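You operate a simulated robot arm through the tools that you are given. There is no shell and no other tool. Be economical: measure what you need, move in short steps, check, and stop when the job is done.

You are at the controls of a simulated two-armed robot. One attempt, no reset.

Task
Take the blue sachet and leave it on the clear marking card. Open the lower grey drawer, put the black foam block from the inside of the lower grey drawer on the shelf of the roll table and shut the drawer again. Put the short green block on the white cover plate. Take the green socket cap and put it on top of the black terminal box. Hold the blue shaft cap on the top of the packing bench steady with one hand and flip the handle of the blue cap the other way with the other. Put the grey holder on the top of the packing bench away on the top of the blue table. Take the blue sensor box on the top of the desk and put it away on the top of the high wall shelf. Put the grey motor on top of the orange spool. Fetch the blue socket cap and set it on top of the green terminal box. Take the orange carton label and put it on the deck of the small blue pallet. Any order will do. Set down upright: short green block, green socket cap, blue sensor box, grey motor, blue socket cap.

It is judged by the outcome, as a careful person would: the job done as asked, and still so three seconds after it is handed in. It fails if anything else is knocked over, pushed out of place, dropped, spilled or broken. A push-on lid holds only when it is set on centred and level and pressed home; a screw cap is set on level and turned clockwise until tight.

Robot
Two 7-joint arms with two-finger parallel grippers on one trunk, on a base that drives. Base frame: it is fixed to the floor where the robot stands at the start and does not move with it; the origin is under the middle of the robot, x ahead of it, y to its left, z up; the surface under the hand at the start is at about z = 850. Readings come in mm, degrees, newtons and seconds.
The left shoulder is at the start at [71, 156, 1180], the right one opposite. Places, roughly: black foam block (8x11x5 cm) [600, -500, 400]; black terminal box (13x8x5 cm) [900, 1000, 900]; blue sachet (7x5x2 cm) [800, -100, 900]; blue sensor box [750, 2750, 1000]; blue shaft cap (5x5x6 cm) [800, 1400, 900]; blue socket cap (4x4x5 cm) [-1400, 1600, 800]; clear marking card (8x12x3 cm) [900, 700, 900]; deck of the small blue pallet (20x18 cm) [-5600, 3440, 860]; green socket cap (4x4x5 cm) [600, 1100, 900]; green terminal box (9x6x8 cm) [-1300, 1200, 900]; grey holder (14x17x5 cm) [900, 1800, 900]; grey motor (5x5x8 cm) [500, 3000, 900]; handle of the blue cap [800, 1400, 900]; lower grey drawer [500, -600, 500]; orange carton label [-2250, 1500, 500]; orange spool (8x8x7 cm) [1000, 2800, 900]; shelf of the roll table [-1400, -2500, 300]; short green block (4x4x5 cm) [900, -600, 900]; top of the blue table [-2300, 700, 800]; top of the high wall shelf (26x118 cm) [-4440, 5100, 1620]; white cover plate (16x12x1 cm) [900, -200, 900]. Payload 3.91 kg a hand.
The tool frame of a hand sits at the grasp point between the pads (the TCP): z along the fingers, y along the line on which they close. The tips reach 30 mm beyond it. The gripper opens to 110 mm. The fingers are 20 mm wide and 10 mm thick; the gripper's body (48 by 112 mm) begins 55 mm behind the TCP.
Orientation is that of the tool frame in the base frame, as a unit quaternion [x, y, z, w]. With the fingers straight down and closing along the base's y, the tool's x points along the base's -x, its y along +y and its z along -z.

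Tools
- The arms move only by the tool drive_tool. It takes "left_plan", "right_plan" or both (then of equal length, played together; a hand with none holds still); each is a list that holds one entry, the list of rows, each a list of 6 numbers: the shift along the tool's x, y, z in mm, then the turn, a rotation vector about the tool's x, y, z in degrees. In form: [[[x, y, z, wx, wy, wz], ...]]. A call has 1 to 10 rows; each row shifts and turns the commanded pose from where the row before left it, along the tool's axes as they then stand. "left_hand" and "right_hand" are, for a hand that has rows, the closure, from 0 (fully open) to 1 (shut), set as the call begins (left out, the last holds). Each row takes 0.2 s and may step no farther than 50 mm and 8.6 degrees from the row before; otherwise, or with a gripper value out of range, the whole call is refused. A pose out of reach is approached as far as the arm can. The call stops where the force on the tool passes 40 N (or 10 N more than at its start, if that is more) or the arm is blocked; 0.2 s more then pass. Each finger travels about 108 mm/s and halts on what it meets, pressing with about 24 N; the grip force reading is that of the motor and also rises with nothing between the fingers. The clock runs only during rows and for 0.2 s after the last one: add rows that do not move to give the fingers time. The reply holds the time, the measured pose of the TCP, the force on the tool along the base axes, the opening and the grip force, in the units named above and with some noise, with the torque about the TCP (base axes, N m) and any sound that the robot's microphone picked up.
- Cameras (640 x 400 px; columns grow to the right, rows downward): "scene" is now at [120.6, 18.8, 1374.4]; the picture's right is [0.25, -0.97, -0.00], its down [-0.82, -0.21, -0.53] and it looks along [0.51, 0.13, -0.85] (base axes); focal length 214 px, centre (320, 200). "left" rides on the left gripper at [72, -17, -103] in its tool frame; the picture's right is [0.23, 0.97, 0.00], its down [-0.76, 0.18, -0.62] and it looks along [-0.61, 0.14, 0.78] (tool axes); focal length 222 px, centre (320, 200). "right" rides on the right gripper at [72, 17, -103] in its tool frame; the picture's right is [-0.23, 0.97, 0.00], its down [-0.76, -0.18, -0.62] and it looks along [-0.61, -0.14, 0.78] (tool axes); focal length 222 px, centre (320, 200). There is no depth. A picture from a camera that has moved, and an enlarged one, comes with that camera's place and axes in the base frame and with its lens.
- camera(camera): a new picture of that camera. It takes no simulated time.
- move_column(by): slides the trunk up (or, below 0, down) by that many mm; the arms and the scene camera ride with it, the base frame stays. It gives what a move gives, with no picture.
- roll_base(legs): drives the robot by 1 to 6 legs, each [ahead, left, turn to the left] in mm, mm and degrees, along the robot's own axes; the way and the turn of a leg run together, so that a leg with both is an arc; at most 1500 mm and 180 degrees a leg. The arms and the cameras ride along, it lands a little off, and it stops where it bumps. It gives what a move gives.
- aim_head(pan, tilt): turns the head with the scene camera to pan (to the left, within 86 degrees either way) and tilt (down, from -29 to 69), counted from straight ahead of the robot. It gives what a move gives.
- close_up(camera, box): a new picture of the part [left, top, right, bottom] of that camera's present view, enlarged. It takes no simulated time.
- job_done(): hands the job in; it is judged then, once.

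Go step by step. Nothing tells you exact positions but the pictures and the camera data: compare them with the known pose of the tool, close in by small moves and look again before you grip or let go. The budget is 535 turns and 336 pictures, counting those below and the enlarged ones. Unless the task says otherwise, let go and move clear before handing in.

The tools are called after ">>>" as name(argument=value, ...) on one line, values as JSON. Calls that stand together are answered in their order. drive_tool: Moves the arms, as the interface text tells. Its arguments: {"type":"object","properties":{"left_plan":{"type":"array","items":{"type":"array","items":{"type":"array","items":{"type":"number"}}}},"left_hand":{"type":"number"},"right_plan":{"type":"array","items":{"type":"array","items":{"type":"array","items":{"type":"number"}}}},"right_hand":{"type":"number"}},"required":[]} The other tools are called the same way: move_column (by) slides the trunk up or down; roll_base (legs) drives the base; aim_head (pan, tilt) turns the head that bears the scene camera; camera (camera) takes a picture; close_up (camera, box) takes an enlarged picture of a part of a camera's view; job_done () hands the job in.

At the start:

```text
clock: 0.0
left_tcp_pos: [768.7, 405.0, 1128.5]
left_tcp_rot: [0.0, 1.0, 0.0, 0.0]
left_force: [0.6, 0.2, 0.5]
left_wrist_torque: [-0.02, 0.04, 0.04]
left_width: 109.9
left_grasp_force: 0.0
right_tcp_pos: [702.4, -228.7, 1142.2]
right_tcp_rot: [0.0, 1.0, 0.0, 0.0]
right_force: [0.1, 0.2, -0.5]
right_wrist_torque: [0.01, -0.03, -0.01]
right_width: 109.8
right_grasp_force: 0.1
trunk travel left (down, up): [-625.0, 315.0]
robot x, y, heading: [3.1, -2.9, 0.1]
head pan, tilt: [14.5, 58.0]
```

scene: 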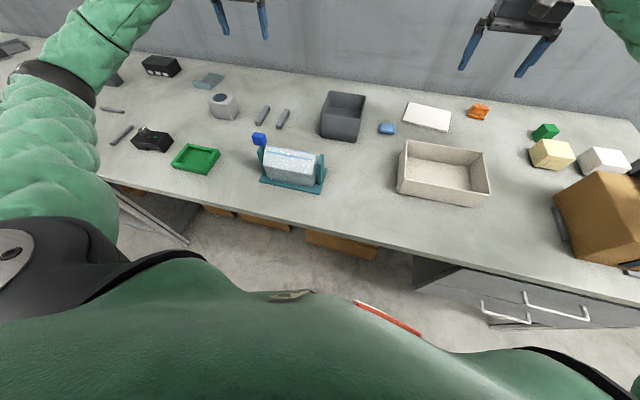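
right: 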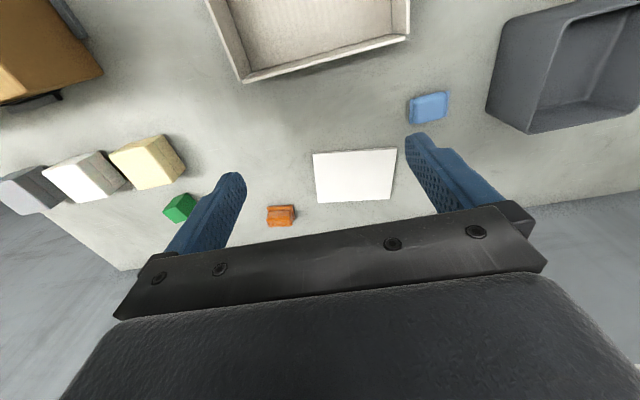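
left: 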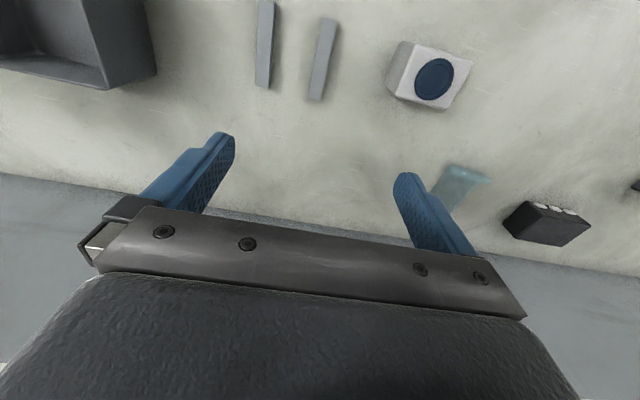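

The sachet lies near [778, -63], with the white plate at [890, -200] and the green block at [883, -585]. I'll start with the sachet: move the right hand above it and check.

>>> drive_tool(right_plan=[[[-12.7, 27.7, 30, 0, 0, 0], [-12.7, 27.7, 30, 0, 0, 0], [-12.7, 27.7, 30, 0, 0, 0], [-12.7, 27.7, 30, 0, 0, 0], [-12.7, 27.7, 30, 0, 0, 0], [-12.7, 27.7, 30, 0, 0, 0]]], right_hand=0)

>>> camera(camera="right")

```text
clock: 1.4
left_tcp_pos: [769.5, 404.9, 1128.0]
left_tcp_rot: [0.0, 1.0, -0.002, 0.0]
left_force: [0.3, 0.0, 0.1]
left_wrist_torque: [-0.03, -0.01, -0.01]
left_width: 110.0
left_grasp_force: 0.1
right_tcp_pos: [779.8, -61.2, 961.5]
right_tcp_rot: [0.001, 1.0, 0.0, -0.001]
right_force: [-0.2, 0.3, -0.2]
right_wrist_torque: [-0.01, 0.01, 0.0]
right_width: 110.0
right_grasp_force: 0.0
trunk travel left (down, up): [-625.0, 315.0]
robot x, y, heading: [2.2, 2.9, -0.1]
head pan, tilt: [14.5, 58.0]
```

```text
332 pictures are left
camera right: at [707.4, -44.6, 1065.8], right [0.23, 0.97, 0.0], down [0.76, -0.18, 0.62], along [0.61, -0.14, -0.78], focal length 222 px, centre (320, 200)
```

right: 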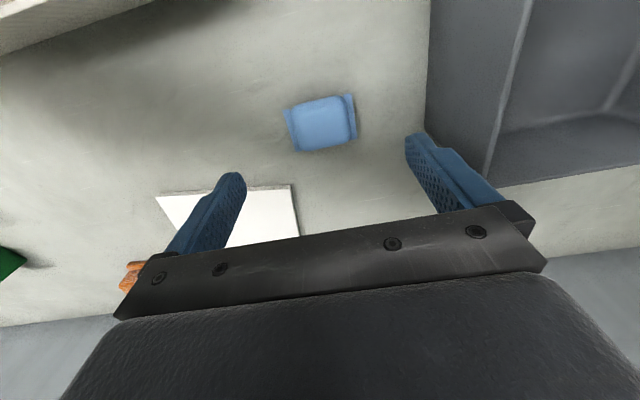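

The sachet is centred at about [778, -60]. I'll go down on it and close.

>>> drive_tool(right_plan=[[[0, 1, 40, 0, 0, 0], [0, 0, 35, 0, 0, 0], [0, 0, 0, 0, 0, 0]]])

>>> drive_tool(right_plan=[[[0, 0, 0, 0, 0, 0], [0, 0, 0, 0, 0, 0], [0, 0, 0, 0, 0, 0]]], right_hand=1)

>>> drive_tool(right_plan=[[[0, 0, -40, 0, 0, 0], [0, 0, -40, 0, 0, 0], [0, 0, -40, 0, 0, 0], [0, 0, -40, 0, 0, 0]]])

>>> camera(camera="right")

```text
clock: 2.2
left_tcp_pos: [768.2, 405.9, 1127.3]
left_tcp_rot: [0.0, 1.0, 0.0, -0.001]
left_force: [0.6, 0.7, 0.4]
left_wrist_torque: [0.0, 0.0, 0.0]
left_width: 110.2
left_grasp_force: 0.1
right_tcp_pos: [779.3, -60.2, 886.2]
right_tcp_rot: [0.0, 1.0, 0.0, 0.0]
right_force: [0.1, -0.5, -0.1]
right_wrist_torque: [0.0, 0.01, 0.01]
right_width: 110.1
right_grasp_force: 0.1
trunk travel left (down, up): [-625.0, 315.0]
robot x, y, heading: [0.8, -1.2, -0.0]
head pan, tilt: [14.5, 58.0]
```

```text
clock: 3.0
left_tcp_pos: [768.8, 404.6, 1128.6]
left_tcp_rot: [0.0, 1.0, 0.0, 0.0]
left_force: [-0.8, -0.4, 0.6]
left_wrist_torque: [0.03, -0.02, 0.02]
left_width: 110.2
left_grasp_force: 0.0
right_tcp_pos: [779.3, -61.1, 887.3]
right_tcp_rot: [0.0, 1.0, 0.001, 0.001]
right_force: [0.6, -0.3, -0.6]
right_wrist_torque: [0.02, -0.02, -0.01]
right_width: 60.8
right_grasp_force: 24.1
trunk travel left (down, up): [-625.0, 315.0]
robot x, y, heading: [-2.5, 0.7, -0.0]
head pan, tilt: [14.5, 58.0]
```

```text
clock: 4.0
left_tcp_pos: [768.4, 404.9, 1128.3]
left_tcp_rot: [0.0, 1.0, -0.001, 0.0]
left_force: [-0.2, 0.3, -0.2]
left_wrist_torque: [0.02, -0.02, -0.01]
left_width: 110.0
left_grasp_force: 0.1
right_tcp_pos: [779.7, -60.4, 1047.0]
right_tcp_rot: [0.0, 1.0, -0.001, 0.001]
right_force: [0.1, 0.8, -0.5]
right_wrist_torque: [-0.03, 0.01, -0.01]
right_width: 60.9
right_grasp_force: 23.8
trunk travel left (down, up): [-625.0, 315.0]
robot x, y, heading: [-0.4, 3.5, 0.1]
head pan, tilt: [14.5, 58.0]
```

```text
331 pictures are left
camera right: at [707.5, -43.8, 1151.7], right [0.23, 0.97, 0.0], down [0.76, -0.18, 0.62], along [0.61, -0.14, -0.78], focal length 222 px, centre (320, 200)
```

right: 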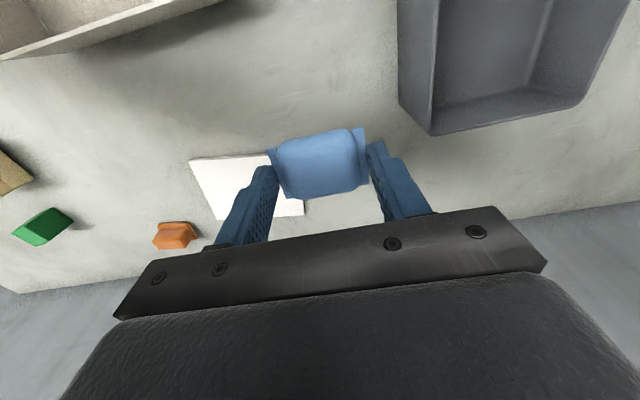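

The sachet is held. I'll look left before driving sideways along the bench.

>>> aim_head(pan=70, tilt=25)

>>> camera(camera="scene")

```text
clock: 5.2
left_tcp_pos: [769.0, 405.3, 1128.1]
left_tcp_rot: [-0.001, 1.0, 0.0, 0.0]
left_force: [1.1, 0.0, 0.3]
left_wrist_torque: [0.03, 0.01, 0.0]
left_width: 110.1
left_grasp_force: 0.1
right_tcp_pos: [780.4, -61.8, 1045.8]
right_tcp_rot: [0.0, 1.0, 0.0, 0.0]
right_force: [-0.1, -0.2, -0.1]
right_wrist_torque: [0.02, -0.01, 0.0]
right_width: 60.7
right_grasp_force: 24.1
trunk travel left (down, up): [-625.0, 315.0]
robot x, y, heading: [0.9, 0.6, -0.1]
head pan, tilt: [70.0, 25.0]
```

```text
330 pictures are left
camera scene: at [85.6, 88.2, 1422.1], right [0.94, -0.34, 0.0], down [-0.15, -0.4, -0.91], along [0.31, 0.85, -0.42], focal length 214 px, centre (320, 200)
```

scene: 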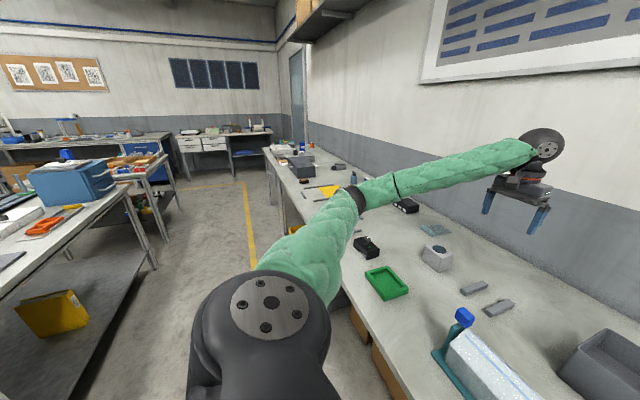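

The aisle along the bench is clear, so I'll drive left 850 mm with the sachet.

>>> roll_base(legs=[[0, 850, 0]])

>>> aim_head(pan=10, tilt=50)

>>> camera(camera="scene")

>>> camera(camera="right")

>>> camera(camera="left")

```text
clock: 9.7
left_tcp_pos: [756.7, 1255.7, 1127.9]
left_tcp_rot: [-0.008, 1.0, 0.0, 0.0]
left_force: [0.0, 0.1, -0.7]
left_wrist_torque: [0.0, 0.04, -0.02]
left_width: 110.2
left_grasp_force: 0.0
right_tcp_pos: [775.4, 790.2, 1046.2]
right_tcp_rot: [-0.008, 1.0, 0.0, 0.0]
right_force: [-0.4, 0.3, -0.2]
right_wrist_torque: [0.0, 0.05, 0.01]
right_width: 60.9
right_grasp_force: 23.7
trunk travel left (down, up): [-625.0, 315.0]
robot x, y, heading: [-11.1, 836.6, 1.0]
head pan, tilt: [70.0, 25.0]
```

```text
clock: 11.0
left_tcp_pos: [755.6, 1253.9, 1128.7]
left_tcp_rot: [-0.008, 1.0, 0.0, -0.001]
left_force: [0.0, -0.3, 0.1]
left_wrist_torque: [-0.02, 0.02, -0.01]
left_width: 109.9
left_grasp_force: 0.1
right_tcp_pos: [776.2, 789.7, 1047.5]
right_tcp_rot: [-0.008, 1.0, 0.0, -0.001]
right_force: [0.0, 0.0, -0.1]
right_wrist_torque: [0.0, 0.0, 0.01]
right_width: 60.7
right_grasp_force: 23.9
trunk travel left (down, up): [-625.0, 315.0]
robot x, y, heading: [-4.8, 833.6, 0.9]
head pan, tilt: [10.0, 50.0]
```

```text
329 pictures are left
camera scene: at [123.4, 855.7, 1384.7], right [0.19, -0.98, 0.0], down [-0.75, -0.14, -0.64], along [0.63, 0.12, -0.77], focal length 214 px, centre (320, 200)
```

scene: 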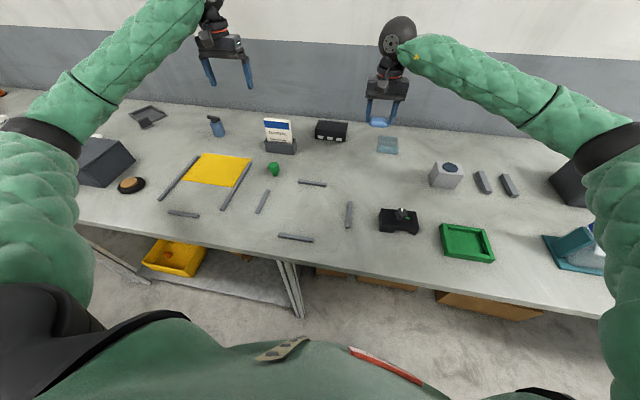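

```text
328 pictures are left
camera right: at [702.6, 805.4, 1150.9], right [0.21, 0.98, 0.0], down [0.76, -0.17, 0.62], along [0.61, -0.13, -0.78], focal length 222 px, centre (320, 200)
```

right: 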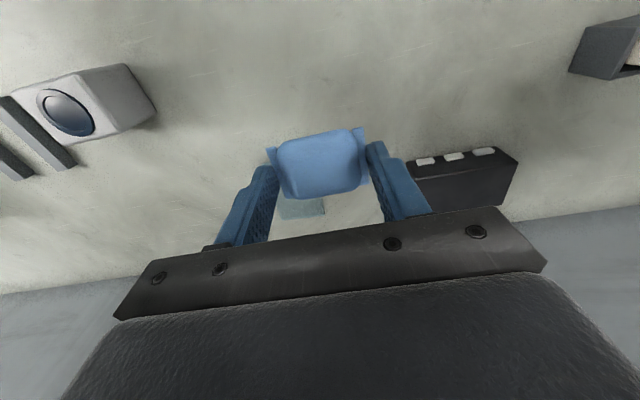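

```text
327 pictures are left
camera left: at [685.1, 1237.5, 1231.6], right [-0.24, 0.97, 0.0], down [0.76, 0.19, 0.62], along [0.6, 0.15, -0.78], focal length 222 px, centre (320, 200)
```

left: 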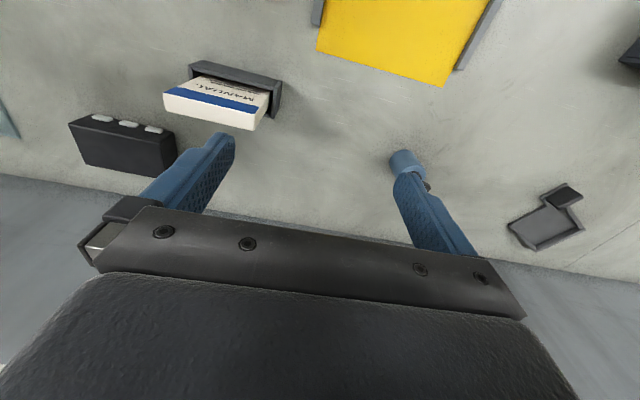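

The card is near [888, 721]. I'll move the sachet over it and look closer.

>>> drive_tool(right_plan=[[[-37, -22.5, 15, 0, 0, 0], [-37, -22.5, 15, 0, 0, 0], [-37, -22.5, 15, 0, 0, 0], [0, 0, 20, 0, 0, 0]]])

>>> close_up(camera="scene", box=[300, 80, 460, 180])

>>> camera(camera="right")

```text
clock: 12.0
left_tcp_pos: [756.0, 1254.7, 1127.6]
left_tcp_rot: [-0.007, 1.0, -0.001, 0.0]
left_force: [0.1, -0.7, -0.6]
left_wrist_torque: [-0.02, -0.02, -0.03]
left_width: 110.1
left_grasp_force: 0.0
right_tcp_pos: [886.9, 726.7, 984.0]
right_tcp_rot: [-0.008, 1.0, -0.001, 0.0]
right_force: [0.5, 0.3, 0.0]
right_wrist_torque: [0.01, -0.01, -0.01]
right_width: 60.8
right_grasp_force: 24.1
trunk travel left (down, up): [-625.0, 315.0]
robot x, y, heading: [-5.0, 839.5, 0.8]
head pan, tilt: [10.0, 50.0]
```

```text
4.00 times, centred on (380, 130) of scene
camera zoom: at [123.5, 855.6, 1384.7], right [0.19, -0.98, 0.0], down [-0.75, -0.14, -0.64], along [0.63, 0.12, -0.77], focal length 858 px, centre (80, 480)
```

zoom: 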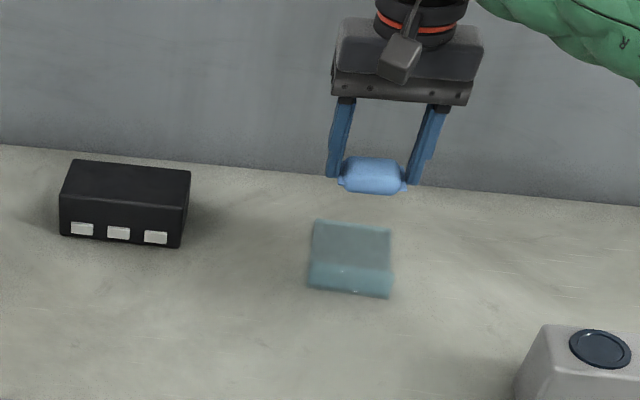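

```text
325 pictures are left
camera right: at [813.7, 741.1, 1086.9], right [0.21, 0.98, 0.0], down [0.76, -0.17, 0.62], along [0.61, -0.13, -0.78], focal length 222 px, centre (320, 200)
```

right: 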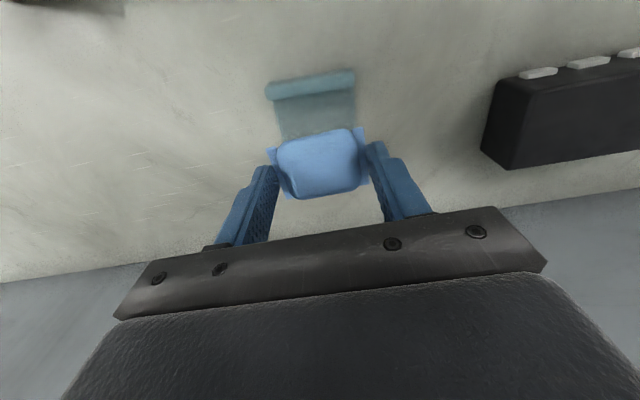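

The card has a raised lip at its near edge, around x 845–870, and its flat part is centred near x 917. I'll set the sachet on the flat part.

>>> drive_tool(right_plan=[[[-31, -4, 0, 0, 0, 0], [0, 0, 35, 0, 0, 0], [0, 0, 35, 0, 0, 0], [0, 0, 22, 0, 0, 0], [0, 0, 0, 0, 0, 0]]])

>>> camera(camera="right")

>>> close_up(camera="scene", box=[300, 80, 460, 180])

```text
clock: 13.2
left_tcp_pos: [756.1, 1254.5, 1128.3]
left_tcp_rot: [-0.008, 1.0, 0.0, 0.001]
left_force: [0.6, 0.3, 0.3]
left_wrist_torque: [-0.01, 0.0, -0.01]
left_width: 109.8
left_grasp_force: 0.0
right_tcp_pos: [918.9, 720.4, 891.9]
right_tcp_rot: [-0.008, 1.0, 0.0, -0.001]
right_force: [-0.2, -0.7, 7.2]
right_wrist_torque: [-0.06, 0.05, 0.02]
right_width: 60.9
right_grasp_force: 24.1
trunk travel left (down, up): [-625.0, 315.0]
robot x, y, heading: [-6.2, 836.6, 0.6]
head pan, tilt: [10.0, 50.0]
```

```text
324 pictures are left
camera right: at [846.5, 736.8, 995.1], right [0.21, 0.98, 0.0], down [0.76, -0.17, 0.62], along [0.61, -0.13, -0.78], focal length 222 px, centre (320, 200)
```

right: 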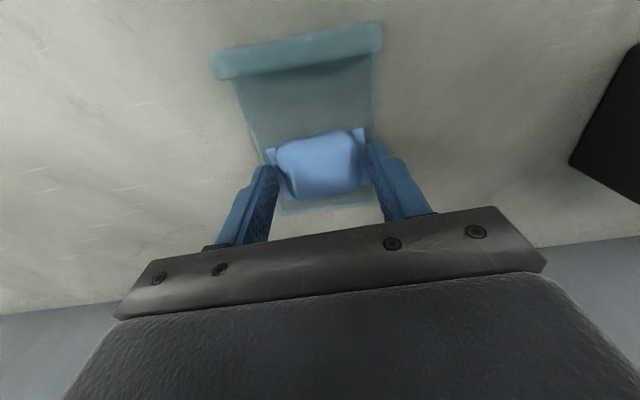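

```text
4.00 times, centred on (380, 130) of scene
camera zoom: at [122.9, 855.8, 1384.9], right [0.19, -0.98, 0.0], down [-0.75, -0.14, -0.64], along [0.63, 0.12, -0.77], focal length 858 px, centre (80, 480)
```

zoom: 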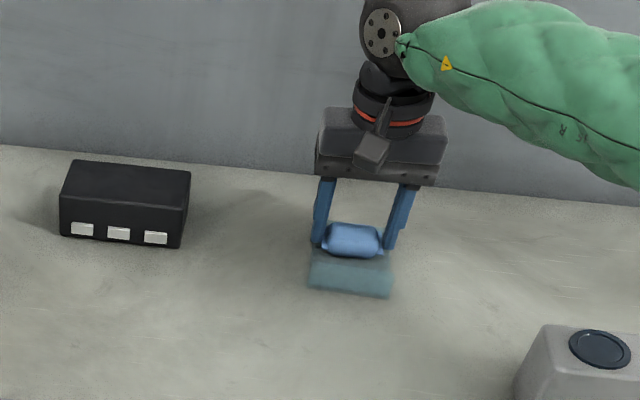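

The sachet touches the card with its full footprint on the flat part. I'll release it and lift.

>>> drive_tool(right_plan=[[[0, 0, 0, 0, 0, 0], [0, 0, 0, 0, 0, 0], [0, 0, 0, 0, 0, 0]]], right_hand=0)

>>> drive_tool(right_plan=[[[0, 0, -35, 0, 0, 0], [0, 0, -40, 0, 0, 0], [10, 0, -40, 0, 0, 0], [40, 0, -25, 0, 0, 0], [40, 0, -20, 0, 0, 0], [40, 0, 0, 0, 0, 0]]])

>>> camera(camera="scene")

>>> close_up(camera="scene", box=[220, 100, 440, 240])

```text
clock: 14.0
left_tcp_pos: [756.0, 1255.0, 1128.6]
left_tcp_rot: [-0.008, 1.0, 0.0, -0.001]
left_force: [0.1, -0.7, -0.4]
left_wrist_torque: [-0.02, 0.01, 0.03]
left_width: 109.9
left_grasp_force: 0.1
right_tcp_pos: [919.6, 720.8, 890.6]
right_tcp_rot: [-0.007, 1.0, -0.001, 0.0]
right_force: [0.7, 0.2, 0.2]
right_wrist_torque: [0.0, -0.02, 0.0]
right_width: 110.1
right_grasp_force: 0.0
trunk travel left (down, up): [-625.0, 315.0]
robot x, y, heading: [-8.3, 839.9, 1.0]
head pan, tilt: [10.0, 50.0]
```

```text
clock: 15.4
left_tcp_pos: [754.4, 1255.7, 1128.3]
left_tcp_rot: [-0.007, 1.0, 0.0, 0.001]
left_force: [-0.3, 0.1, -0.2]
left_wrist_torque: [0.02, 0.0, 0.0]
left_width: 110.1
left_grasp_force: 0.0
right_tcp_pos: [786.8, 719.8, 1048.7]
right_tcp_rot: [-0.008, 1.0, 0.0, -0.001]
right_force: [0.2, -0.2, -0.2]
right_wrist_torque: [0.03, 0.0, -0.02]
right_width: 110.2
right_grasp_force: 0.0
trunk travel left (down, up): [-625.0, 315.0]
robot x, y, heading: [-7.2, 839.6, 0.9]
head pan, tilt: [10.0, 50.0]
```

```text
322 pictures are left
camera scene: at [122.7, 854.9, 1384.8], right [0.19, -0.98, 0.0], down [-0.75, -0.14, -0.64], along [0.63, 0.12, -0.77], focal length 214 px, centre (320, 200)
```

scene: 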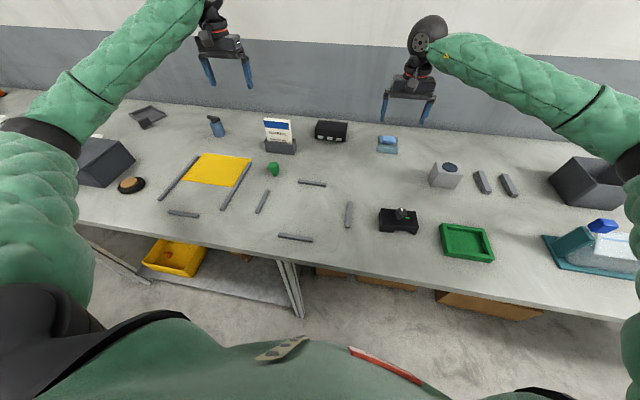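

```text
2.86 times, centred on (330, 170) of scene
camera zoom: at [122.7, 854.9, 1384.8], right [0.19, -0.98, 0.0], down [-0.75, -0.14, -0.64], along [0.63, 0.12, -0.77], focal length 613 px, centre (291, 286)
```

zoom: 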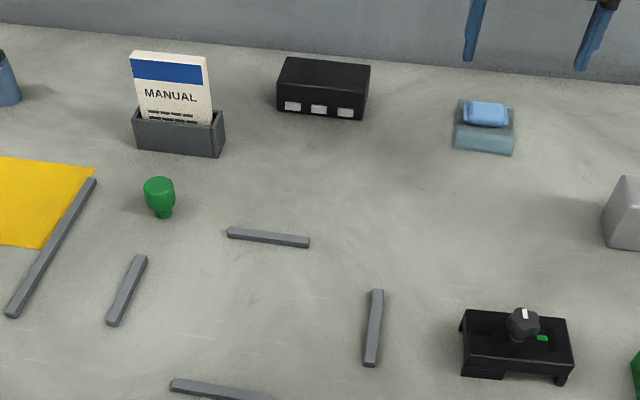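

The sachet is on the card. Next the left hand goes above the green cap at about [648, 1119].

>>> drive_tool(left_plan=[[[27.2, -33.5, 25, 0, 0, 0], [27.2, -33.5, 25, 0, 0, 0], [27.2, -33.5, 25, 0, 0, 0], [27.2, -33.5, 25, 0, 0, 0], [0, 0, 20, 0, 0, 0]]], left_hand=0)

>>> camera(camera="left")

```text
clock: 16.6
left_tcp_pos: [650.3, 1119.3, 1005.9]
left_tcp_rot: [-0.008, 1.0, -0.001, 0.001]
left_force: [-0.1, 0.0, 0.5]
left_wrist_torque: [-0.01, -0.03, -0.02]
left_width: 110.0
left_grasp_force: 0.2
right_tcp_pos: [787.7, 720.0, 1049.2]
right_tcp_rot: [-0.008, 1.0, -0.001, 0.0]
right_force: [-0.1, -0.2, 0.6]
right_wrist_torque: [0.0, -0.06, 0.02]
right_width: 109.9
right_grasp_force: 0.1
trunk travel left (down, up): [-625.0, 315.0]
robot x, y, heading: [-5.8, 838.4, 0.8]
head pan, tilt: [10.0, 50.0]
```

```text
320 pictures are left
camera left: at [578.9, 1101.6, 1109.5], right [-0.24, 0.97, 0.0], down [0.76, 0.19, 0.62], along [0.6, 0.15, -0.78], focal length 222 px, centre (320, 200)
```

left: 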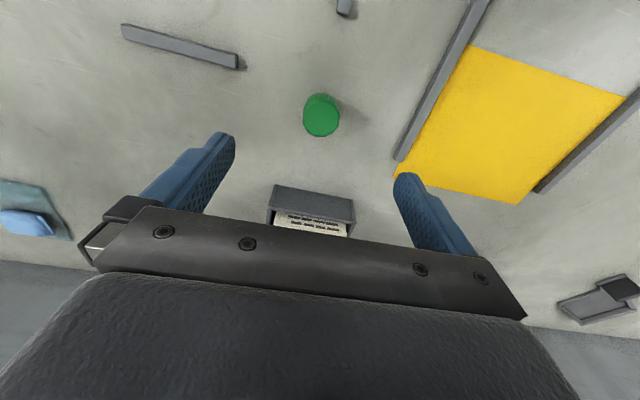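

The alignment is good, with the cap at [646, 1120]. I'll go down to z 886 and grip.

>>> drive_tool(left_plan=[[[4, 1, 40, 0, 0, 0], [0, 0, 40, 0, 0, 0], [0, 0, 40, 0, 0, 0], [0, 0, 0, 0, 0, 0]]])

>>> drive_tool(left_plan=[[[0, 0, 0, 0, 0, 0], [0, 0, 0, 0, 0, 0], [0, 0, 0, 0, 0, 0]]], left_hand=1)

>>> drive_tool(left_plan=[[[0, 0, -40, 0, 0, 0], [0, 0, -40, 0, 0, 0], [0, 0, -40, 0, 0, 0]]])

>>> camera(camera="left")

>>> close_up(camera="scene", box=[200, 60, 420, 200])

```text
clock: 17.6
left_tcp_pos: [642.0, 1117.7, 885.9]
left_tcp_rot: [-0.008, 1.0, 0.0, 0.0]
left_force: [-0.3, 0.1, 0.3]
left_wrist_torque: [0.0, 0.02, -0.01]
left_width: 110.1
left_grasp_force: 0.1
right_tcp_pos: [789.1, 720.1, 1049.8]
right_tcp_rot: [-0.008, 1.0, 0.0, 0.0]
right_force: [-0.4, 0.2, -0.2]
right_wrist_torque: [0.0, -0.01, 0.03]
right_width: 109.8
right_grasp_force: 0.0
trunk travel left (down, up): [-625.0, 315.0]
robot x, y, heading: [-5.1, 839.5, 0.9]
head pan, tilt: [10.0, 50.0]
```

```text
clock: 18.4
left_tcp_pos: [643.8, 1118.0, 887.3]
left_tcp_rot: [-0.007, 1.0, 0.001, 0.0]
left_force: [0.4, 1.0, -0.5]
left_wrist_torque: [-0.03, 0.0, -0.01]
left_width: 33.8
left_grasp_force: 24.0
right_tcp_pos: [788.0, 719.1, 1048.9]
right_tcp_rot: [-0.008, 1.0, 0.0, 0.0]
right_force: [-0.4, 1.1, -0.9]
right_wrist_torque: [0.05, 0.04, 0.04]
right_width: 109.7
right_grasp_force: 0.0
trunk travel left (down, up): [-625.0, 315.0]
robot x, y, heading: [-6.4, 835.4, 1.0]
head pan, tilt: [10.0, 50.0]
```

```text
clock: 19.2
left_tcp_pos: [643.5, 1121.3, 1007.8]
left_tcp_rot: [-0.008, 1.0, -0.001, -0.001]
left_force: [-1.2, -0.1, -0.4]
left_wrist_torque: [0.0, -0.01, -0.01]
left_width: 34.1
left_grasp_force: 23.7
right_tcp_pos: [787.5, 719.7, 1047.8]
right_tcp_rot: [-0.007, 1.0, 0.001, 0.0]
right_force: [-0.2, 0.0, 0.2]
right_wrist_torque: [-0.01, 0.0, -0.01]
right_width: 110.0
right_grasp_force: 0.0
trunk travel left (down, up): [-625.0, 315.0]
robot x, y, heading: [-4.7, 841.0, 0.9]
head pan, tilt: [10.0, 50.0]
```

```text
319 pictures are left
camera left: at [572.7, 1104.0, 1111.3], right [-0.24, 0.97, 0.0], down [0.76, 0.19, 0.62], along [0.6, 0.15, -0.78], focal length 222 px, centre (320, 200)
```

left: 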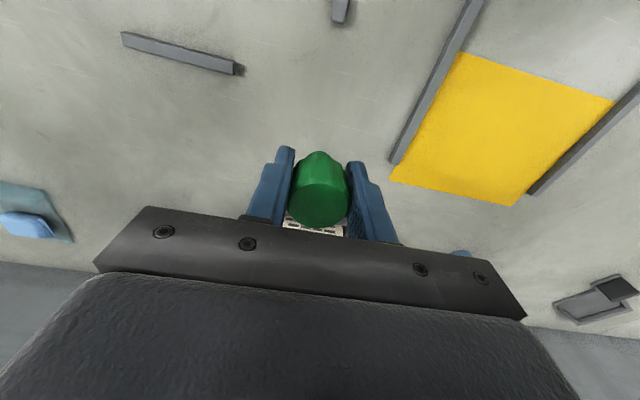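

```text
2.86 times, centred on (310, 130) of scene
camera zoom: at [122.8, 855.1, 1384.6], right [0.19, -0.98, 0.0], down [-0.75, -0.14, -0.64], along [0.63, 0.12, -0.77], focal length 613 px, centre (349, 400)
```

zoom: 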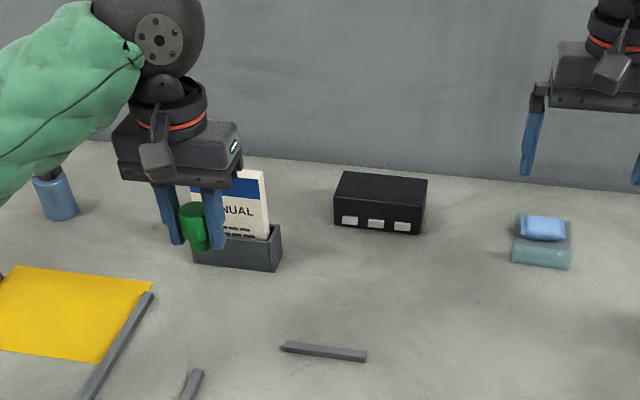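

The cap is held. I'll lift it past the manual and carry it over the black box near [897, 954], shifting the right hand away.

>>> drive_tool(left_plan=[[[0, 0, -40, 0, 0, 0], [0, 0, -40, 0, 0, 0], [-35.8, -24.4, 0, 0, 0, 0], [-35.8, -24.4, 0, 0, 0, 0], [-35.8, -24.4, 0, 0, 0, 0], [-35.8, -24.4, 0, 0, 0, 0], [-35.8, -24.4, 0, 0, 0, 0], [-35.8, -24.4, 0, 0, 0, 0], [-35.8, -24.4, 0, 0, 0, 0], [0, 0, 35, 0, 0, 0]]], right_plan=[[[0, -25, 0, 0, 0, 0], [0, -25, 0, 0, 0, 0], [0, -25, 0, 0, 0, 0], [0, -25, 0, 0, 0, 0], [0, -25, 0, 0, 0, 0], [0, 0, 0, 0, 0, 0], [0, 0, 0, 0, 0, 0], [0, 0, 0, 0, 0, 0], [0, 0, 0, 0, 0, 0], [0, 0, 0, 0, 0, 0]]])

>>> camera(camera="left")

>>> close_up(camera="scene", box=[260, 70, 420, 170])

```text
clock: 21.4
left_tcp_pos: [899.7, 955.0, 1053.0]
left_tcp_rot: [-0.008, 1.0, 0.0, 0.0]
left_force: [0.6, 0.1, 0.0]
left_wrist_torque: [0.0, 0.03, -0.05]
left_width: 34.1
left_grasp_force: 24.0
right_tcp_pos: [791.1, 596.2, 1051.3]
right_tcp_rot: [-0.008, 1.0, -0.001, -0.001]
right_force: [0.3, 1.0, -0.3]
right_wrist_torque: [-0.03, -0.01, -0.02]
right_width: 109.9
right_grasp_force: 0.0
trunk travel left (down, up): [-625.0, 315.0]
robot x, y, heading: [-6.0, 837.6, 1.0]
head pan, tilt: [10.0, 50.0]
```

```text
317 pictures are left
camera left: at [828.5, 938.0, 1157.2], right [-0.24, 0.97, 0.0], down [0.76, 0.19, 0.62], along [0.6, 0.15, -0.78], focal length 222 px, centre (320, 200)
```

left: 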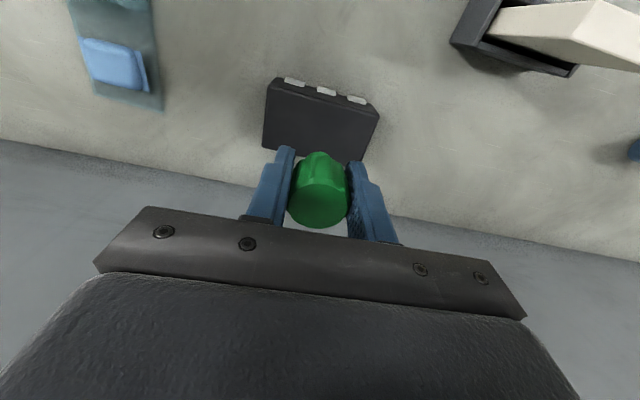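

```text
4.00 times, centred on (340, 120) of scene
camera zoom: at [124.2, 857.0, 1384.7], right [0.19, -0.98, 0.0], down [-0.75, -0.15, -0.64], along [0.63, 0.12, -0.77], focal length 858 px, centre (240, 520)
```

zoom: 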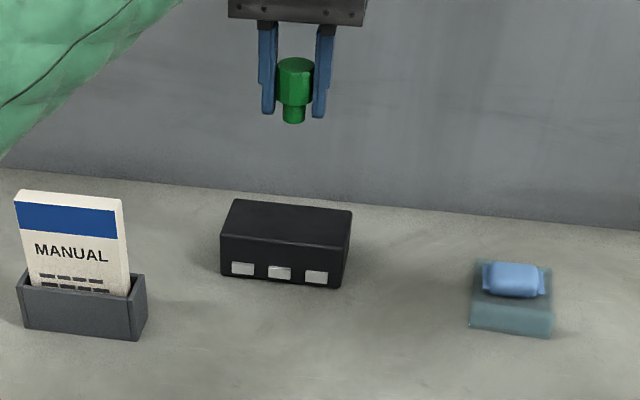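

The box top is centred at about [919, 958]. I'll centre the cap over it and lower gently until it touches.

>>> drive_tool(left_plan=[[[-19, 2.5, 0, 0, 0, 0], [0, 0, 40, 0, 0, 0], [0, 0, 40, 0, 0, 0], [0, 0, 25, 0, 0, 0], [0, 0, 0, 0, 0, 0]]])

>>> close_up(camera="scene", box=[260, 70, 420, 170])

>>> camera(camera="left")

```text
clock: 22.6
left_tcp_pos: [918.7, 956.3, 949.1]
left_tcp_rot: [-0.008, 1.0, 0.0, 0.0]
left_force: [-0.5, 0.7, -0.5]
left_wrist_torque: [-0.01, -0.01, -0.01]
left_width: 33.9
left_grasp_force: 23.9
right_tcp_pos: [789.8, 595.1, 1050.9]
right_tcp_rot: [-0.009, 1.0, 0.0, 0.0]
right_force: [-0.3, 0.9, -0.6]
right_wrist_torque: [-0.02, 0.0, -0.02]
right_width: 110.0
right_grasp_force: 0.1
trunk travel left (down, up): [-625.0, 315.0]
robot x, y, heading: [-3.7, 837.5, 1.0]
head pan, tilt: [10.0, 50.0]
```

```text
4.00 times, centred on (340, 120) of scene
camera zoom: at [123.2, 855.2, 1384.7], right [0.19, -0.98, 0.0], down [-0.75, -0.14, -0.64], along [0.63, 0.12, -0.77], focal length 858 px, centre (240, 520)
```

zoom: 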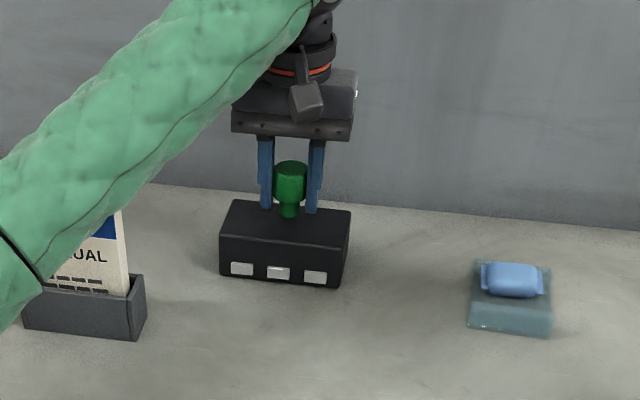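

```text
314 pictures are left
camera left: at [848.3, 939.2, 1052.4], right [-0.24, 0.97, 0.0], down [0.76, 0.19, 0.62], along [0.6, 0.15, -0.78], focal length 222 px, centre (320, 200)
```

left: 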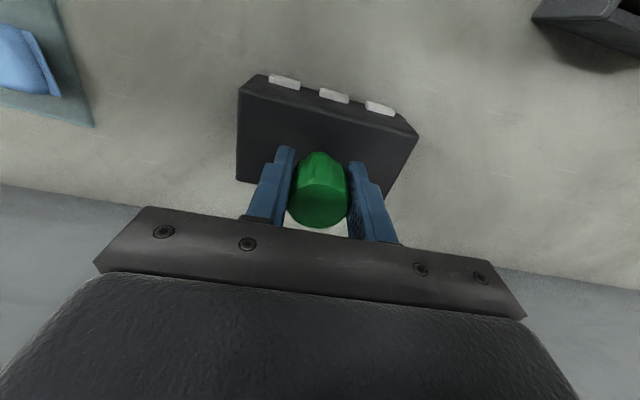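

It is centred, so I'll lower the last bit in small steps.

>>> drive_tool(left_plan=[[[0, 0, 6, 0, 0, 0], [0, 0, 4, 0, 0, 0], [0, 0, 0, 0, 0, 0]]])

```text
clock: 23.4
left_tcp_pos: [918.9, 955.4, 939.5]
left_tcp_rot: [-0.008, 1.0, -0.001, 0.0]
left_force: [-0.7, 0.5, -0.5]
left_wrist_torque: [0.01, 0.02, -0.01]
left_width: 33.7
left_grasp_force: 24.1
right_tcp_pos: [791.4, 595.4, 1050.7]
right_tcp_rot: [-0.008, 1.0, 0.0, 0.0]
right_force: [0.2, 0.3, -0.1]
right_wrist_torque: [-0.02, 0.02, 0.0]
right_width: 109.8
right_grasp_force: 0.0
trunk travel left (down, up): [-625.0, 315.0]
robot x, y, heading: [-6.5, 837.5, 1.2]
head pan, tilt: [10.0, 50.0]
```

>>> drive_tool(left_plan=[[[0, 0, 2, 0, 0, 0], [0, 0, 0, 0, 0, 0]]])

>>> drive_tool(left_plan=[[[0, 0, 2, 0, 0, 0], [0, 0, 0, 0, 0, 0]]])

>>> close_up(camera="scene", box=[300, 100, 380, 150])

```text
clock: 24.0
left_tcp_pos: [917.5, 955.4, 937.0]
left_tcp_rot: [-0.008, 1.0, -0.001, 0.0]
left_force: [0.3, 0.1, -0.4]
left_wrist_torque: [0.03, 0.03, -0.02]
left_width: 33.9
left_grasp_force: 23.5
right_tcp_pos: [791.1, 594.6, 1050.0]
right_tcp_rot: [-0.008, 1.0, -0.001, 0.0]
right_force: [-0.4, -0.2, -0.3]
right_wrist_torque: [0.01, -0.05, -0.02]
right_width: 109.9
right_grasp_force: 0.0
trunk travel left (down, up): [-625.0, 315.0]
robot x, y, heading: [-2.0, 839.0, 0.8]
head pan, tilt: [10.0, 50.0]
```

```text
clock: 24.6
left_tcp_pos: [916.6, 956.9, 935.2]
left_tcp_rot: [-0.008, 1.0, -0.001, 0.0]
left_force: [0.7, -0.4, 10.0]
left_wrist_torque: [-0.07, -0.05, 0.05]
left_width: 33.7
left_grasp_force: 23.4
right_tcp_pos: [790.9, 595.4, 1051.0]
right_tcp_rot: [-0.008, 1.0, 0.0, 0.0]
right_force: [1.0, -0.2, 0.4]
right_wrist_torque: [0.0, 0.02, 0.0]
right_width: 110.0
right_grasp_force: 0.1
trunk travel left (down, up): [-625.0, 315.0]
robot x, y, heading: [-7.8, 837.5, 0.9]
head pan, tilt: [10.0, 50.0]
```

```text
8.00 times, centred on (340, 125) of scene
camera zoom: at [122.6, 855.4, 1384.9], right [0.19, -0.98, 0.0], down [-0.75, -0.14, -0.64], along [0.63, 0.12, -0.77], focal length 1716 px, centre (160, 800)
```

zoom: 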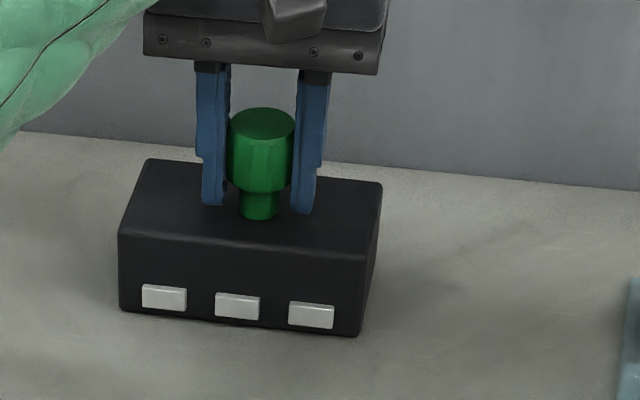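

There is contact at 10 N and the cap is centred on the box, so I'll release and lift.

>>> drive_tool(left_plan=[[[0, 0, 0, 0, 0, 0], [0, 0, 0, 0, 0, 0], [0, 0, 0, 0, 0, 0]]], left_hand=0)

>>> drive_tool(left_plan=[[[0, 0, -40, 0, 0, 0], [0, 0, -40, 0, 0, 0], [0, 0, -40, 0, 0, 0], [40, 0, -20, 0, 0, 0], [40, 20, 0, 0, 0, 0], [40, 30, 0, 0, 0, 0], [20, 40, 0, 0, 0, 0], [0, 40, 0, 0, 0, 0]]])

>>> camera(camera="scene")

```text
clock: 25.4
left_tcp_pos: [919.4, 956.0, 934.6]
left_tcp_rot: [-0.008, 1.0, 0.001, 0.0]
left_force: [0.4, -0.2, 0.5]
left_wrist_torque: [0.02, 0.02, -0.04]
left_width: 110.1
left_grasp_force: 0.1
right_tcp_pos: [790.8, 595.2, 1049.9]
right_tcp_rot: [-0.008, 1.0, 0.0, 0.0]
right_force: [-0.8, 0.2, 0.0]
right_wrist_torque: [-0.04, 0.01, -0.04]
right_width: 110.0
right_grasp_force: 0.0
trunk travel left (down, up): [-625.0, 315.0]
robot x, y, heading: [-5.8, 837.8, 0.8]
head pan, tilt: [10.0, 50.0]
```

```text
clock: 27.2
left_tcp_pos: [776.5, 1081.9, 1073.1]
left_tcp_rot: [-0.006, 1.0, 0.001, 0.0]
left_force: [0.0, -0.1, 0.2]
left_wrist_torque: [0.01, -0.04, 0.02]
left_width: 110.0
left_grasp_force: 0.1
right_tcp_pos: [790.5, 594.9, 1051.5]
right_tcp_rot: [-0.007, 1.0, 0.0, 0.0]
right_force: [0.1, -0.4, -0.2]
right_wrist_torque: [-0.06, 0.03, 0.02]
right_width: 109.8
right_grasp_force: 0.0
trunk travel left (down, up): [-625.0, 315.0]
robot x, y, heading: [-6.2, 840.9, 0.6]
head pan, tilt: [10.0, 50.0]
```

```text
312 pictures are left
camera scene: at [123.1, 856.3, 1384.7], right [0.19, -0.98, 0.0], down [-0.75, -0.14, -0.64], along [0.63, 0.12, -0.77], focal length 214 px, centre (320, 200)
```

scene: 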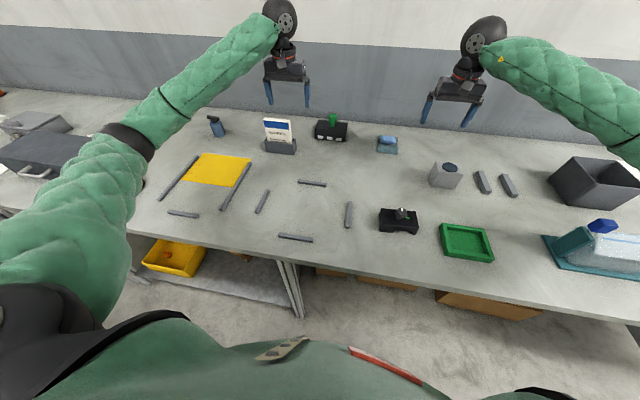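

The green cap stands on the box. Next is a closer look at the blue shaft cap with its handle.

>>> close_up(camera="scene", box=[180, 95, 260, 145])

>>> camera(camera="left")

```text
8.00 times, centred on (220, 120) of scene
camera zoom: at [123.1, 856.3, 1384.7], right [0.19, -0.98, 0.0], down [-0.75, -0.14, -0.64], along [0.63, 0.12, -0.77], focal length 1716 px, centre (1120, 840)
```

zoom: 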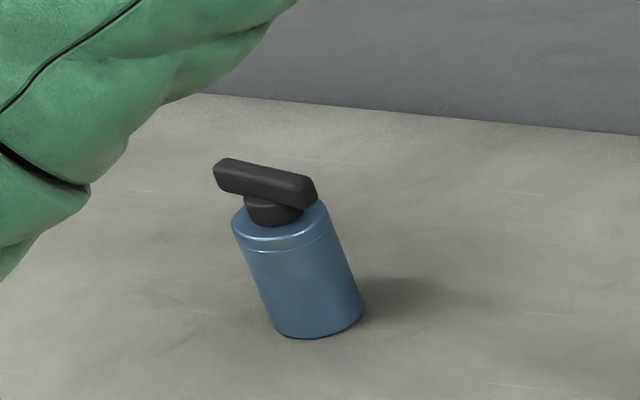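

```text
310 pictures are left
camera left: at [704.5, 1064.8, 1177.6], right [-0.24, 0.97, 0.0], down [0.76, 0.19, 0.62], along [0.6, 0.15, -0.78], focal length 222 px, centre (320, 200)
```

left: 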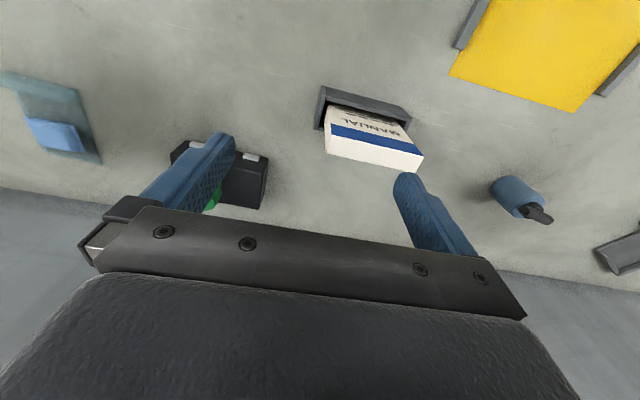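

The blue cap is a cylinder near [857, 1449] with a black bar handle. I'll drive left 600 mm to bring it in front of me.

>>> roll_base(legs=[[0, 600, -0.8]])

>>> aim_head(pan=0, tilt=45)

>>> camera(camera="scene")

>>> close_up(camera="scene", box=[280, 90, 360, 140])

```text
clock: 30.6
left_tcp_pos: [777.0, 1666.2, 1072.6]
left_tcp_rot: [0.002, 1.0, 0.0, 0.0]
left_force: [-0.9, -0.2, 0.7]
left_wrist_torque: [0.01, 0.03, 0.02]
left_width: 110.1
left_grasp_force: 0.0
right_tcp_pos: [781.9, 1178.2, 1050.9]
right_tcp_rot: [0.001, 1.0, 0.001, 0.0]
right_force: [-0.2, 0.5, 1.3]
right_wrist_torque: [-0.02, 0.03, -0.02]
right_width: 110.0
right_grasp_force: 0.1
trunk travel left (down, up): [-625.0, 315.0]
robot x, y, heading: [-8.5, 1434.5, 0.1]
head pan, tilt: [10.0, 50.0]
```

```text
clock: 31.3
left_tcp_pos: [776.9, 1664.5, 1073.8]
left_tcp_rot: [0.002, 1.0, 0.0, 0.001]
left_force: [0.1, 0.3, -0.5]
left_wrist_torque: [-0.02, 0.0, 0.02]
left_width: 110.0
left_grasp_force: 0.1
right_tcp_pos: [782.3, 1178.1, 1049.6]
right_tcp_rot: [0.001, 1.0, 0.0, -0.001]
right_force: [0.0, 0.0, -0.2]
right_wrist_torque: [0.0, -0.03, 0.0]
right_width: 109.9
right_grasp_force: 0.0
trunk travel left (down, up): [-625.0, 315.0]
robot x, y, heading: [-9.9, 1439.7, -0.4]
head pan, tilt: [0.0, 45.0]
```

```text
309 pictures are left
camera scene: at [126.0, 1437.5, 1391.5], right [0.0, -1.0, 0.0], down [-0.71, 0.0, -0.71], along [0.71, 0.0, -0.71], focal length 214 px, centre (320, 200)
```

scene: 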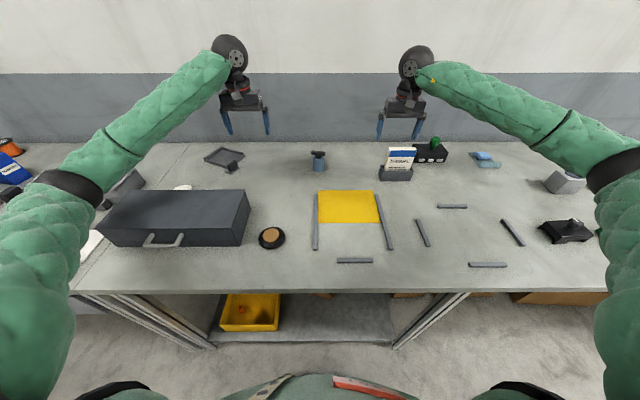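

```text
8.00 times, centred on (320, 115) of scene
camera zoom: at [126.0, 1437.5, 1391.5], right [0.0, -1.0, 0.0], down [-0.71, 0.0, -0.71], along [0.71, 0.0, -0.71], focal length 1716 px, centre (320, 880)
```

zoom: 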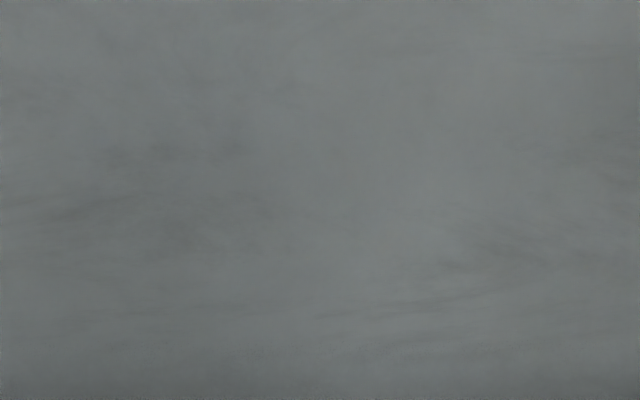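

>>> close_up(camera="scene", box=[280, 135, 360, 185])

>>> close_up(camera="scene", box=[180, 130, 276, 190])

>>> camera(camera="left")

>>> camera(camera="right")

```text
8.00 times, centred on (320, 160) of scene
camera zoom: at [126.0, 1437.5, 1391.5], right [0.0, -1.0, 0.0], down [-0.71, 0.0, -0.71], along [0.71, 0.0, -0.71], focal length 1716 px, centre (320, 520)
```

zoom: 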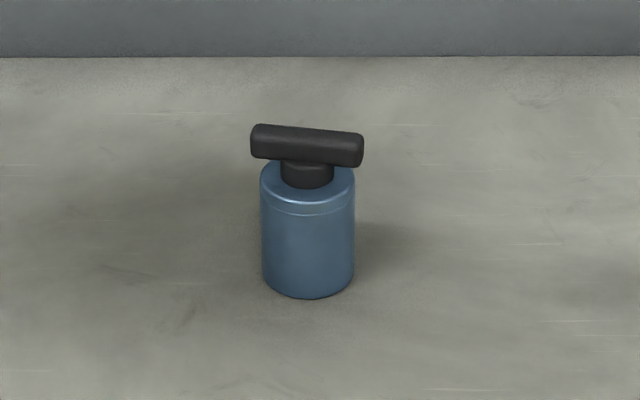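

```text
6.67 times, centred on (228, 160) of scene
camera zoom: at [126.0, 1437.5, 1391.5], right [0.0, -1.0, 0.0], down [-0.71, 0.0, -0.71], along [0.71, 0.0, -0.71], focal length 1430 px, centre (933, 467)
```

zoom: 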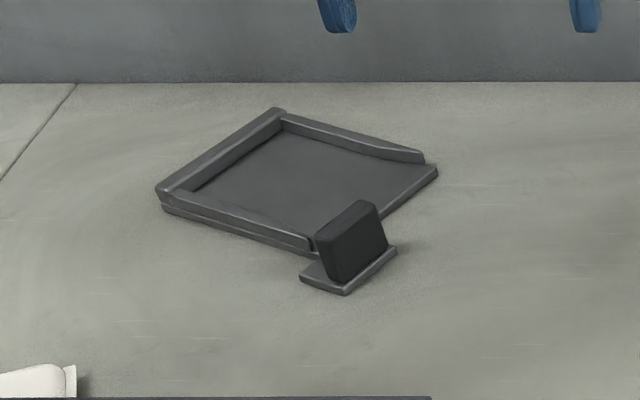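

```text
305 pictures are left
camera left: at [706.0, 1648.8, 1177.6], right [-0.22, 0.97, 0.0], down [0.76, 0.17, 0.62], along [0.61, 0.14, -0.78], focal length 222 px, centre (320, 200)
```

left: 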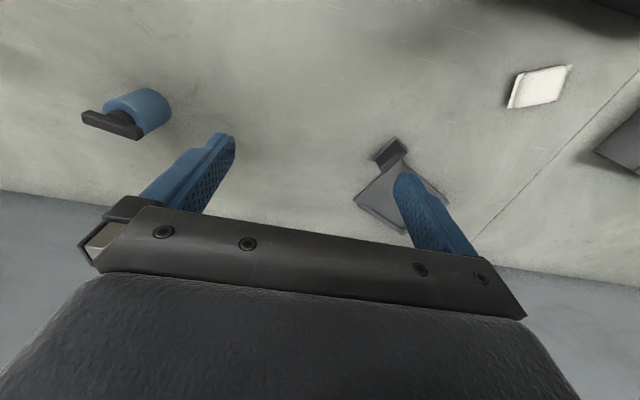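

```text
304 pictures are left
camera right: at [710.3, 1194.5, 1154.9], right [0.23, 0.97, 0.0], down [0.76, -0.18, 0.62], along [0.61, -0.14, -0.78], focal length 222 px, centre (320, 200)
```

right: 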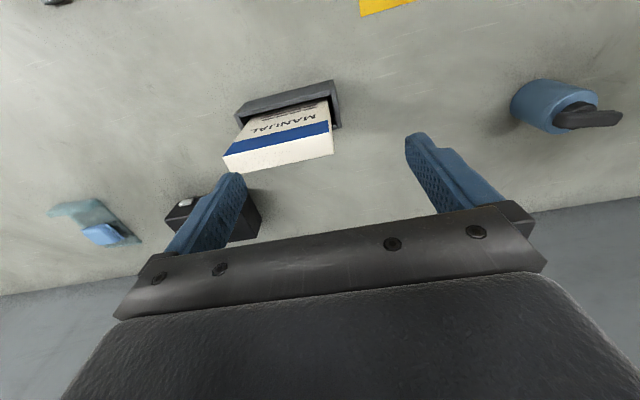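

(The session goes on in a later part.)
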